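You operate a simulated robot arm through the tools that you are given. There is no shell and no other tool. Be economical: measure what you need, move in short steps, check, and stop when the job is done.

Carry out the task below with a simulated robot arm. There is one attempt and no reset: what you move stays moved.

JOB
Take the flanged boss and put it on top of the bolts carton.
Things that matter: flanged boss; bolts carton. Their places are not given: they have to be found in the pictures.

Only the result counts: the job must be done as asked and must still hold three seconds after the hand-in. Knocking over, shifting, dropping, spilling or breaking anything else fails it.

ROBOT AND FRAMES
A 6-joint arm with a two-finger parallel gripper, fixed in place. Base frame: the origin is at the foot of the arm, x ahead of it, y to its left, z up; the work surface is at about z = 0. Units: cm, degrees, N and s.
With the tool pointing down near the work surface it reaches from about 14 to 58 cm from the base axis. Its first joint turns from -66.0 to 66.0 degrees. Payload 2.1 kg.
Tool frame: the origin (TCP) lies between the finger pads and is the grasp point; the fingertips stand 3 cm ahead of it; z points along the fingers, y is the line along which they close. Largest opening 9.4 cm; finger width 2.8, thickness 1; the body of the gripper, 5 by 9.6 cm, starts 5.5 cm behind the TCP.
Orientation is that of the tool frame in the base frame, as a unit quaternion [w, x, y, z]. With the fingers straight down and closing along the base's y, the tool's x points along the base's -x, its y along +y and its z along -z.

CONTROLS
- The arm moves only by the tool apply_moves. Its argument "commands" is one flat list of numbers, 7 for each row, row after row: the shift along the tool's x, y, z in mm, then the turn, a rotation vector about the tool's x, y, z in degrees, then the closure, from 0 (fully open) to 1 (shut). In form: [dx, dy, dz, ax, ay, az, claw, dx, dy, dz, ax, ay, az, claw, ...]. A call has 1 to 10 rows; each row is the pose to reach, as a shift and turn from the pose commanded when the call began, along the tool's axes at that moment. Each row takes 0.2 s and may step no farther than 5 cm and 8.6 degrees from the row before; otherwise, or with a gripper value out of range, the whole call is refused. Where a pose cannot be reached the arm comes as near as it can. A force on the tool above 40 N (or 10 N above the force at the start of the call, whichever is more), or a blocked arm, ends the call early, and 0.2 s more pass. Each finger travels about 7.2 cm/s and halts on what it meets, pressing with about 35 N; the grip force reading is that of the motor and also rises with nothing between the fingers. The clock runs only during rows and for 0.2 s after the last one: add rows that repeat a pose to give the fingers time. The reply holds the time, the measured pose of the TCP, the force on the tool along the base axes, the opening and the grip force, in the units named above and with some noise, and new pictures: "pictures" is both (left out), scene, wrist or none.
- Cameras (640 x 400 px; columns grow to the right, rows downward): "scene" is fixed at [6.93, -38.91, 47.73]; the picture's right is [0.64, -0.77, 0.00], its down [-0.53, -0.45, -0.72] and it looks along [0.55, 0.46, -0.70] (base axes); focal length 300 px, centre (320, 200). "wrist" rides on the gripper at [-3.7, 0, -5.8] in the tool frame; the picture's right is [0.00, -1.00, 0.00], its down [0.97, 0.00, -0.24] and it looks along [0.24, 0.00, 0.97] (tool axes); focal length 218 px, centre (320, 200).
- pixel_to_xyz(camera, pixels): for up to 12 pixels [column, row] of the newest picture of that camera ("zoom" is the newest enlarged one), the place [x, y, z] in the base frame of the surface seen there, good to about 0.3 cm, but the place of the scene camera against the robot may be out by one fixed shift of up to 1.2 cm in any direction. No time passes.
- inspect(camera, box): a new picture of the part [left, top, right, bottom] of that camera's present view, enlarged. No time passes.
- hand_in(): hands the job in; it is judged then, once.

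Go step by step. Measure first, check grasps and placings, and put right what went wrong. The budget is 60 turns and 170 pictures, counting those below and the enlarged ones. Unless the task says otherwise, let go and move clear before handing in, and close with one line.

The tools are called by a JSON object that holds its "api" and its "payload". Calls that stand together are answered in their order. apply_moves: Moves the arm, as the interface text tells. Its arguments: {"type":"object","properties":{"commands":{"type":"array","items":{"type":"number"}},"pictures":{"type":"string","enum":["both","scene","wrist","none"]}},"required":["commands"]} The other tools are called the same way: pixel_to_xyz (camera, pixels) gives the place of the surface under pixels of a picture; inspect (camera, box) takes an enlarged picture of a part of a camera's view; hand_in () hands the job in.

At the start:

```text
time: 0.0
eef_pos: [28.15, -4.98, 24.75]
tcp_rot: [0.0, 0.0, 1.0, 0.0]
ft_force: [0.9, -0.2, -0.6]
width: 9.38
finger_force: 0.1
```

scene: 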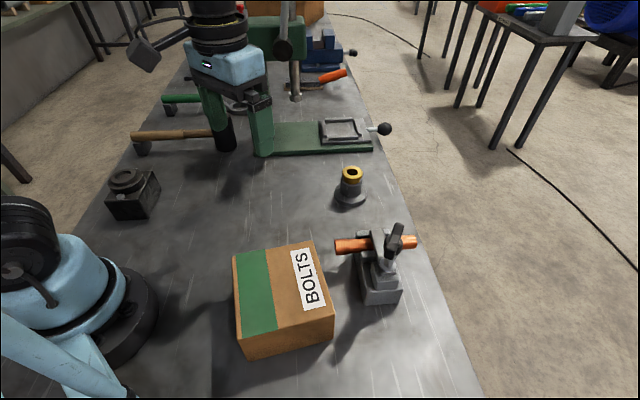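
wrist: 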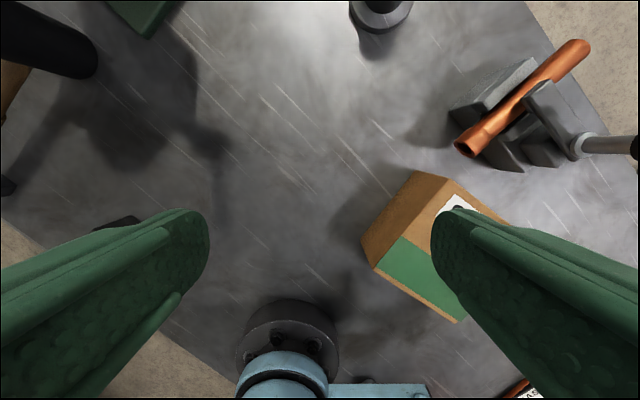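

The flanged boss seems to be the part with a brass top near scene pixel (351,185), and the carton is near (283,298). I'll zoom in and measure both.

{"api": "inspect", "payload": {"camera": "scene", "box": [300, 140, 420, 215]}}

{"api": "pixel_to_xyz", "payload": {"camera": "scene", "pixels": [[351, 168], [352, 178], [351, 189], [350, 204], [338, 196], [366, 197], [233, 256], [313, 242], [334, 316], [243, 333], [283, 290], [400, 240]]}}

{"api": "pixel_to_xyz", "payload": {"camera": "wrist", "pixels": [[380, 5], [380, 40], [355, 15], [410, 15], [445, 178], [412, 172], [375, 268], [457, 320], [400, 275]]}}

```text
5.33 times, centred on (360, 178) of scene
```

zoom: 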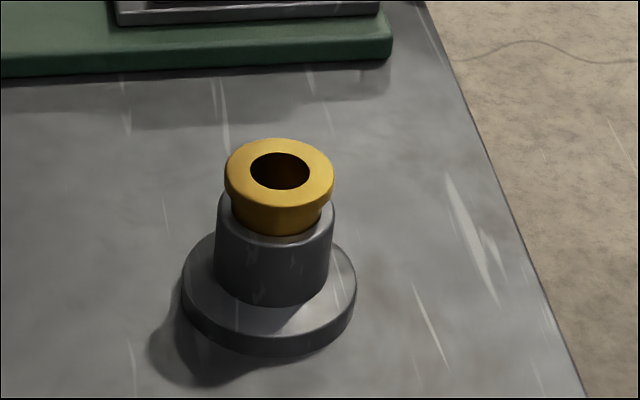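

```text
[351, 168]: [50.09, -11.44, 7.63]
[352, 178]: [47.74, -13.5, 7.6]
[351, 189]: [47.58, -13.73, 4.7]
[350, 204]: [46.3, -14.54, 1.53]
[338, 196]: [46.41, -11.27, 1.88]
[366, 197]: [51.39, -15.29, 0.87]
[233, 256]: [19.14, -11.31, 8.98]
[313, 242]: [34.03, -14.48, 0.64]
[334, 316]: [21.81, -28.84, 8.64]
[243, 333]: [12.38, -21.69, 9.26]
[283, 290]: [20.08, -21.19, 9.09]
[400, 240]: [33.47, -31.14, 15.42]
```

```text
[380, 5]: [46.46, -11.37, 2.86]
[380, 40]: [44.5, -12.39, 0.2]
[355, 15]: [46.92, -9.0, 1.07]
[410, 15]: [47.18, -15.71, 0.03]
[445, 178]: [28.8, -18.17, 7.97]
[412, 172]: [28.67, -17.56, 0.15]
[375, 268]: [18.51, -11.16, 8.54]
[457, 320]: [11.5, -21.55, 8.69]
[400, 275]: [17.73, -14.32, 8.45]
```

The boss is near (48.5, -12.5) and the carton top is at z≈8.8, centred near (20.4, -20). I'll measure the things near the boss before moving.

{"api": "pixel_to_xyz", "payload": {"camera": "scene", "pixels": [[372, 149], [275, 152], [342, 130], [386, 129], [295, 97], [284, 48], [275, 30], [340, 245], [410, 243], [400, 228], [345, 75], [320, 60]]}}

{"api": "apply_moves", "payload": {"commands": [-40, -19, 10, 0, 0, 0, 0, -80, -38, 20, 0, 0, 0, 0, -120, -56, 30, 0, 0, 0, 0, -158, -75, 40, 0, 0, 0, 0, -158, -75, 40, 0, 0, 0, 0]}}

```text
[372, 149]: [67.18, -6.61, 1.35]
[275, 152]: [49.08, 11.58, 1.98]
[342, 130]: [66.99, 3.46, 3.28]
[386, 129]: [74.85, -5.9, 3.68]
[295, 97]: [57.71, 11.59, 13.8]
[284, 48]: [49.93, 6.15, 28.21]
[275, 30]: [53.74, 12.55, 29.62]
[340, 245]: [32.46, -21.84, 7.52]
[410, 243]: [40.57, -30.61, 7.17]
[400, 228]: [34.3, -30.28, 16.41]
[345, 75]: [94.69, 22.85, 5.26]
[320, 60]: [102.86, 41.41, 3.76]
```

```text
time: 1.2
eef_pos: [44.39, -12.62, 20.5]
tcp_rot: [-0.001, -0.001, 1.0, 0.0]
ft_force: [0.3, -0.2, -0.1]
width: 9.4
finger_force: 0.1
```

scene: 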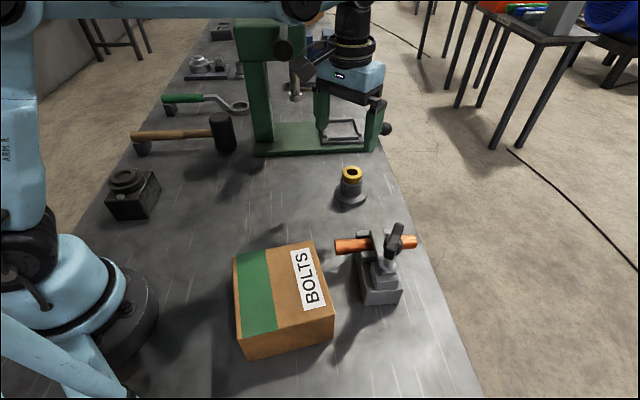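
wrist: 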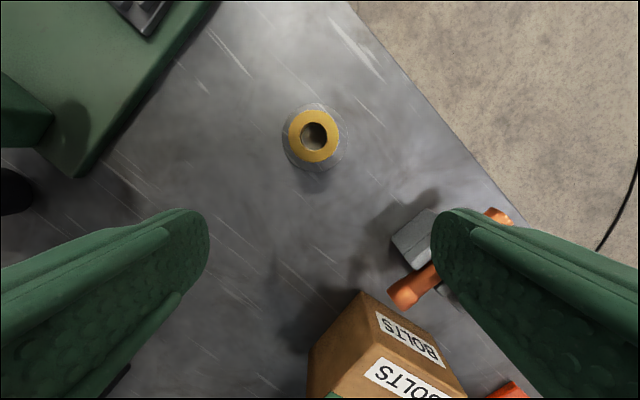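

The wrist view shows the boss clearly, with its collar centred at about (314,135). I'll measure it from there.

{"api": "pixel_to_xyz", "payload": {"camera": "wrist", "pixels": [[291, 135], [337, 135], [314, 114], [314, 155], [284, 138], [347, 138], [314, 104], [316, 170], [310, 164]]}}

{"api": "inspect", "payload": {"camera": "wrist", "box": [266, 90, 362, 190]}}

```text
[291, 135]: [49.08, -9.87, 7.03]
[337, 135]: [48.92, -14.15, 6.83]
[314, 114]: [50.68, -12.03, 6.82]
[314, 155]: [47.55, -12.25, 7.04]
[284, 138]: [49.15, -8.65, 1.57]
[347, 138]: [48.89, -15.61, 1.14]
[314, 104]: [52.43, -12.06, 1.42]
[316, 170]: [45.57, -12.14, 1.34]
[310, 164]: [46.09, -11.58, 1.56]
```

```text
4.00 times, centred on (314, 140) of wrist
```

zoom: 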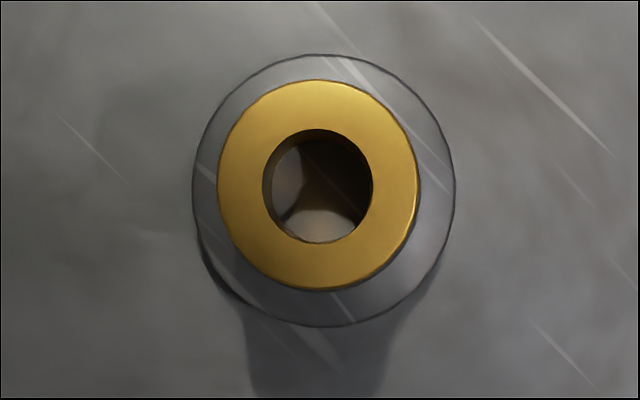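

The boss axis is at about (49.0, -12.1), with its top at z≈6.9 and flange top at z≈1.4. I'll move above it and check the readings.

{"api": "apply_moves", "payload": {"commands": [-24, 2, 0, 0, 0, 0, 0, -48, 4, 0, 0, 0, 0, 0, -48, 4, 40, 0, 0, 0, 0, -48, 4, 80, 0, 0, 0, 0, -48, 4, 80, 0, 0, 0, 0, -48, 4, 80, 0, 0, 0, 0], "pictures": "wrist"}}

```text
time: 2.6
eef_pos: [48.79, -12.02, 12.61]
tcp_rot: [0.0, 0.0, 1.0, 0.0]
ft_force: [-0.7, -0.4, -0.9]
width: 9.39
finger_force: 0.1
```

wrist: 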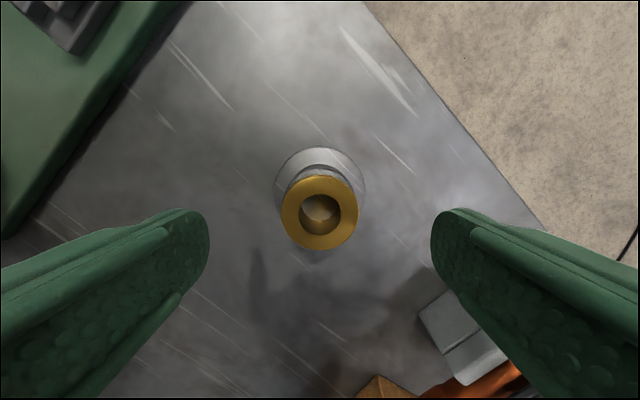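

The collar at (320,211) is centred between the fingers. I'll descend to z≈4.8.

{"api": "apply_moves", "payload": {"commands": [-2, 0, 30, 0, 0, 0, 0, -2, 0, 55, 0, 0, 0, 0, -2, 0, 70, 0, 0, 0, 0, -2, 0, 78, 0, 0, 0, 0, -2, 0, 78, 0, 0, 0, 0]}}

```text
time: 3.8
eef_pos: [48.96, -11.83, 4.83]
tcp_rot: [0.0, 0.0, 1.0, 0.0]
ft_force: [0.5, 0.1, -0.3]
width: 9.39
finger_force: 0.0
```

scene: 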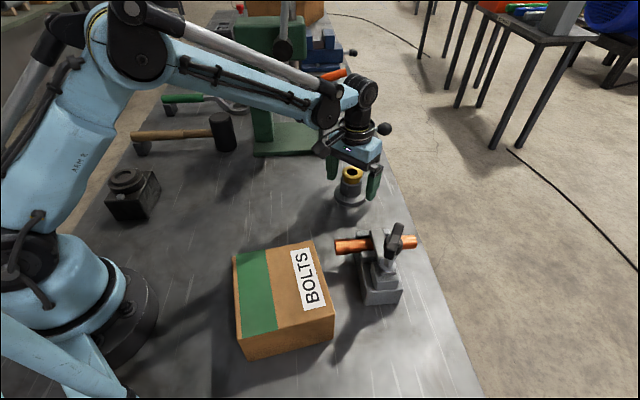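
wrist: 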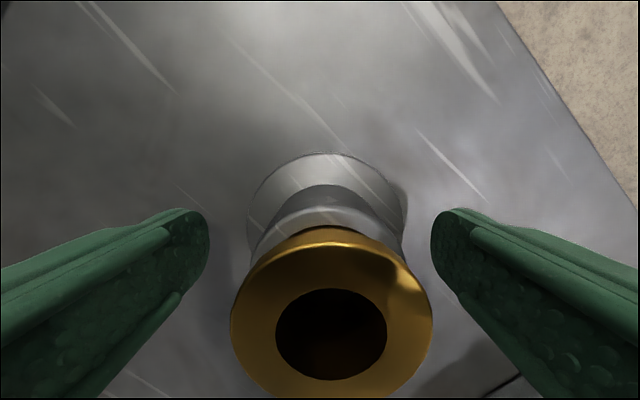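

The boss sits about 2 mm towards -y (collar centre at column 331). I'll correct that and close the fingers.

{"api": "apply_moves", "payload": {"commands": [0, -2, 0, 0, 0, 0, 0, 0, -2, 0, 0, 0, 0, 0.3, 0, -2, 0, 0, 0, 0, 0.6, 0, -2, 0, 0, 0, 0, 1, 0, -2, 0, 0, 0, 0, 1, 0, -2, 0, 0, 0, 0, 1], "pictures": "wrist"}}

```text
time: 5.2
eef_pos: [49.01, -11.98, 4.87]
tcp_rot: [-0.001, -0.001, 1.0, 0.0]
ft_force: [-1.7, -0.3, -0.2]
width: 4.73
finger_force: 35.0
```

wrist: 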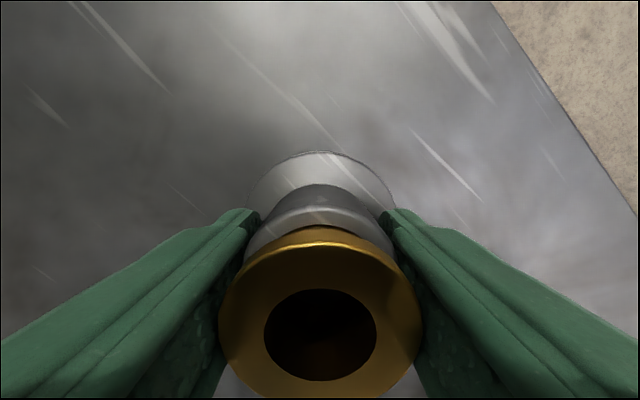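

The fingers hold the steel body at 4.73 cm. I'll lift gently.

{"api": "apply_moves", "payload": {"commands": [0, 0, -10, 0, 0, 0, 1, 0, 0, -30, 0, 0, 0, 1, 0, 0, -60, 0, 0, 0, 1, 0, 0, -90, 0, 0, 0, 1, 0, 0, -120, 0, 0, 0, 1, 0, 0, -140, 0, 0, 0, 1, 0, 0, -140, 0, 0, 0, 1]}}

```text
time: 6.8
eef_pos: [49.06, -12.02, 19.23]
tcp_rot: [0.0, -0.001, 1.0, 0.001]
ft_force: [0.2, 0.2, -5.9]
width: 4.68
finger_force: 34.8
```

scene: 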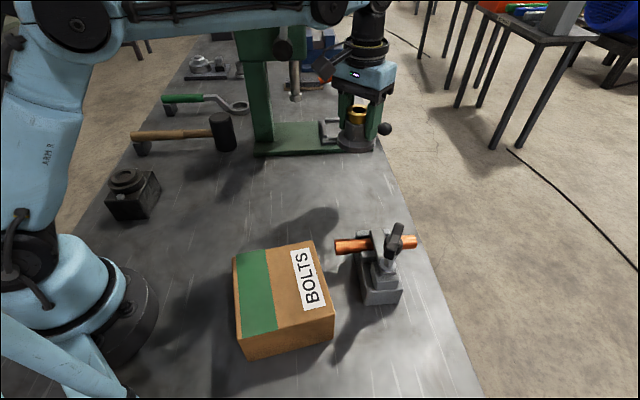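
wrist: 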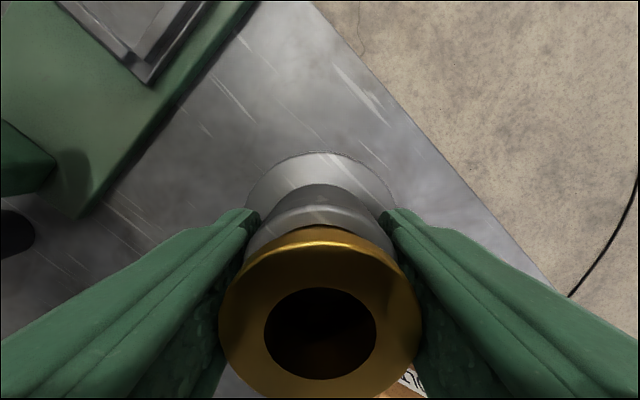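

The boss is lifted and held firmly. I'll carry it over the carton centre at a safe height.

{"api": "apply_moves", "payload": {"commands": [0, 0, -20, 0, 0, 0, 1, 40, -11, -20, 0, 0, 0, 1, 80, -22, -20, 0, 0, 0, 1, 120, -33, -20, 0, 0, 0, 1, 160, -44, -20, 0, 0, 0, 1, 200, -56, -20, 0, 0, 0, 1, 240, -67, -20, 0, 0, 0, 1, 270, -75, -20, 0, 0, 0, 1, 287, -79, -20, 0, 0, 0, 1, 287, -79, -20, 0, 0, 0, 1]}}

```text
time: 9.0
eef_pos: [20.16, -20.18, 21.18]
tcp_rot: [0.0, 0.0, 1.0, 0.0]
ft_force: [0.0, 0.0, -6.4]
width: 4.73
finger_force: 35.6
```

scene: 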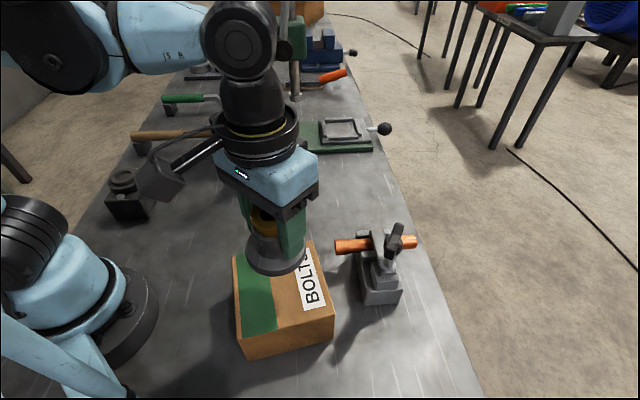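
wrist: 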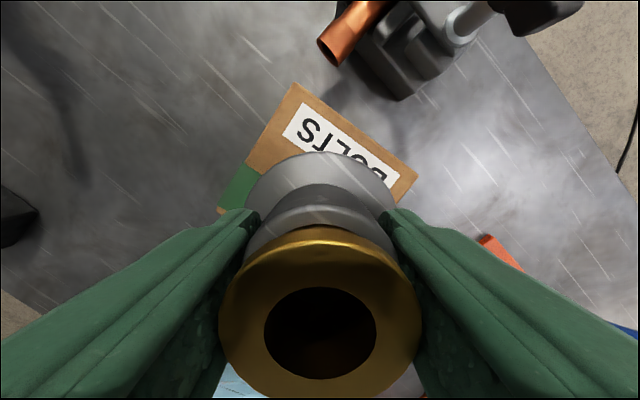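

I'll check the carton's corners at wrist pixels (293,84) and (417,178), plus the height of its top.

{"api": "pixel_to_xyz", "payload": {"camera": "wrist", "pixels": [[294, 87], [413, 178], [290, 110], [270, 150], [400, 190], [230, 200]]}}

```text
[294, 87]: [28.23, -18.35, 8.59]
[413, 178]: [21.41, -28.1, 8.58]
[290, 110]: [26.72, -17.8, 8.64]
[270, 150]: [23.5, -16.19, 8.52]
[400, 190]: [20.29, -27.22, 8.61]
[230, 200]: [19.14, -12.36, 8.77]
```

The carton centre is about (20.0, -19.9) and its top is at z≈8.6, so contact should come at TCP z≈13.5. I'll come down to just above that.

{"api": "apply_moves", "payload": {"commands": [1, 2, 25, 0, 0, 0, 1, 1, 2, 45, 0, 0, 0, 1, 1, 2, 60, 0, 0, 0, 1, 1, 2, 68, 0, 0, 0, 1, 1, 2, 72, 0, 0, 0, 1, 1, 2, 72, 0, 0, 0, 1]}}

```text
time: 10.4
eef_pos: [20.18, -19.91, 13.94]
tcp_rot: [0.0, -0.001, 1.0, 0.0]
ft_force: [-1.1, 0.0, -6.9]
width: 4.74
finger_force: 34.9
```

scene: 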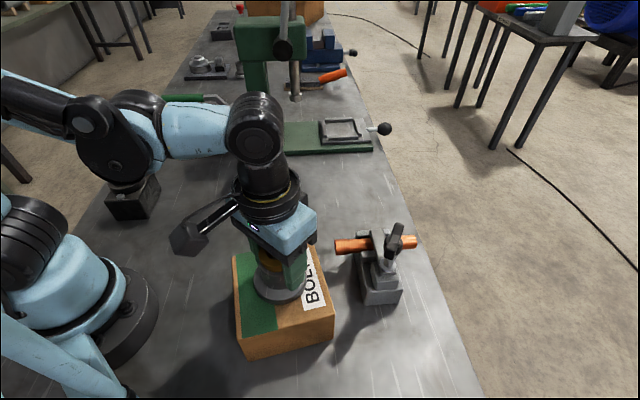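
wrist: 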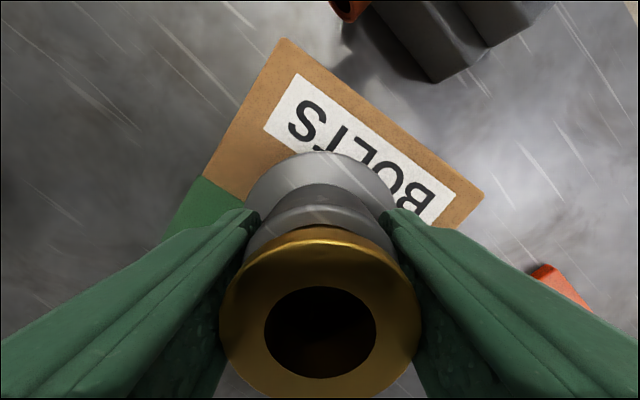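

There's no contact yet, with the force along z still at the weight of about -6.9 N. I'll lower in 1–2 mm steps.

{"api": "apply_moves", "payload": {"commands": [0, 0, 2, 0, 0, 0, 1, 0, 0, 3, 0, 0, 0, 1, 0, 0, 3, 0, 0, 0, 1], "pictures": "none"}}

```text
time: 11.2
eef_pos: [20.25, -20.03, 13.66]
tcp_rot: [-0.001, 0.0, 1.0, 0.0]
ft_force: [0.5, 0.7, -6.3]
width: 4.72
finger_force: 35.2
```

{"api": "apply_moves", "payload": {"commands": [0, 0, 1, 0, 0, 0, 1, 0, 0, 1, 0, 0, 0, 1], "pictures": "none"}}

```text
time: 11.8
eef_pos: [20.19, -20.01, 13.42]
tcp_rot: [-0.001, -0.001, 1.0, 0.0]
ft_force: [-0.2, 0.1, -6.9]
width: 4.75
finger_force: 35.3
```

The force still reads only the weight, so I'll go down 1 mm more.

{"api": "apply_moves", "payload": {"commands": [0, 0, 1, 0, 0, 0, 1, 0, 0, 1, 0, 0, 0, 1], "pictures": "none"}}

```text
time: 12.4
eef_pos: [20.33, -20.02, 13.41]
tcp_rot: [-0.001, 0.0, 1.0, 0.0]
ft_force: [-0.8, -0.3, -6.8]
width: 4.71
finger_force: 34.8
```

{"api": "apply_moves", "payload": {"commands": [0, 0, 1, 0, 0, 0, 1, 0, 0, 1, 0, 0, 0, 1], "pictures": "none"}}

{"api": "inspect", "payload": {"camera": "scene", "box": [220, 220, 348, 300]}}

```text
time: 13.0
eef_pos: [20.25, -19.95, 13.35]
tcp_rot: [0.0, 0.001, 1.0, 0.001]
ft_force: [-4.5, 1.4, 22.3]
width: 4.73
finger_force: 35.1
```

```text
5.00 times, centred on (284, 260) of scene
```

zoom: 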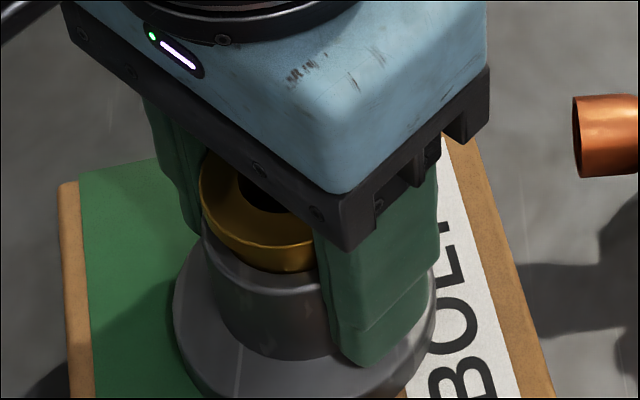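

The boss has made contact (+22 N). I'll back off half a millimetre and then open the fingers gradually.

{"api": "apply_moves", "payload": {"commands": [0, 0, -0.6, 0, 0, 0, 1, 0, 0, -0.6, 0, 0, 0, 0.4, 0, 0, -0.6, 0, 0, 0, 0.2, 0, 0, -0.6, 0, 0, 0, 0, 0, 0, -0.6, 0, 0, 0, 0, 0, 0, -0.6, 0, 0, 0, 0]}}

```text
time: 14.4
eef_pos: [20.39, -19.86, 13.34]
tcp_rot: [0.0, 0.0, 1.0, 0.0]
ft_force: [0.1, -1.0, 0.1]
width: 9.39
finger_force: 0.1
```

scene: 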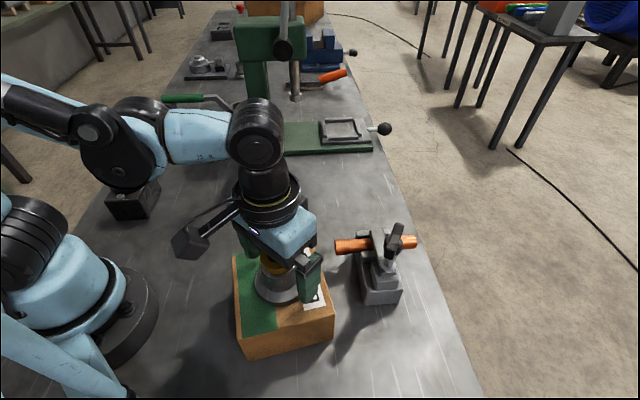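
wrist: 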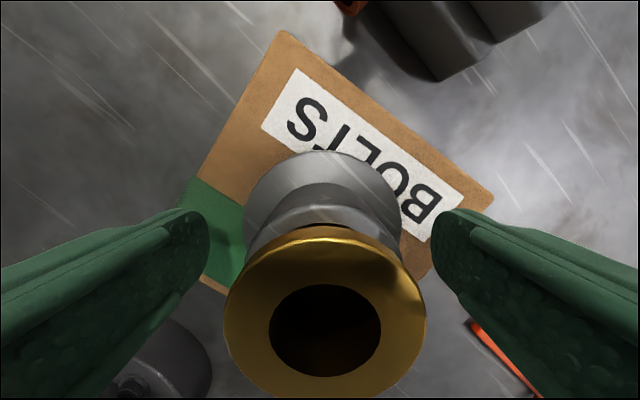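

The boss is released and upright. I'll go straight up to clear it.

{"api": "apply_moves", "payload": {"commands": [0, 0, -20, 0, 0, 0, 0, 0, 0, -50, 0, 0, 0, 0, 0, 0, -90, 0, 0, 0, 0, 0, 0, -120, 0, 0, 0, 0, -30, 30, -120, 0, 0, 0, 0, -60, 65, -120, 0, 0, 0, 0, -80, 100, -120, 0, 0, 0, 0, -80, 100, -120, 0, 0, 0, 0]}}

```text
time: 16.2
eef_pos: [27.99, -9.98, 25.19]
tcp_rot: [0.0, 0.0, 1.0, 0.0]
ft_force: [0.0, 0.1, -0.2]
width: 9.39
finger_force: 0.1
```

scene: 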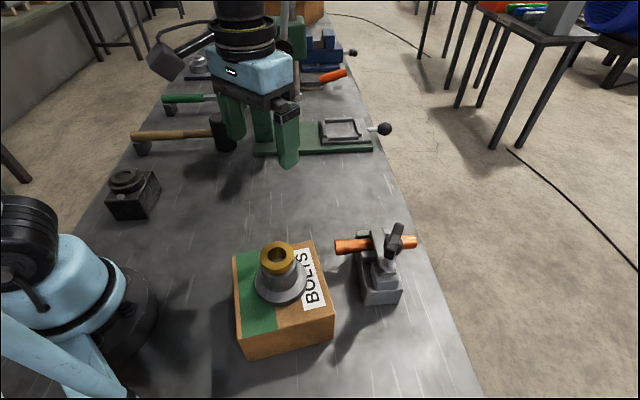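
wrist: 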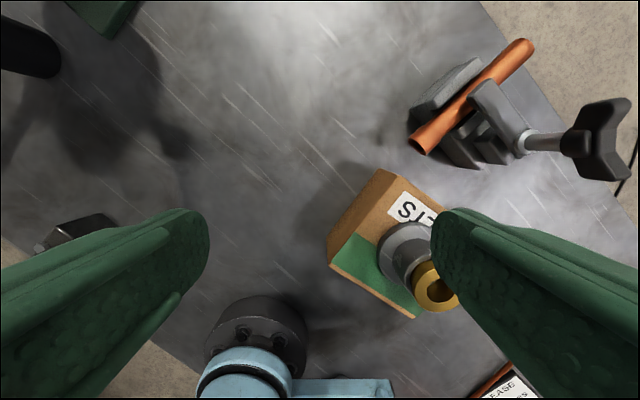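

The boss stands upright near the middle of the carton (scene pixel 280,275), the arm is clear and nothing else has moved. I'm handing in.

{"api": "hand_in", "payload": {}}

```text
The job is handed in.
```

The flanged boss is standing upright on top of the bolts carton, near its centre; the job is handed in with the gripper open and clear.
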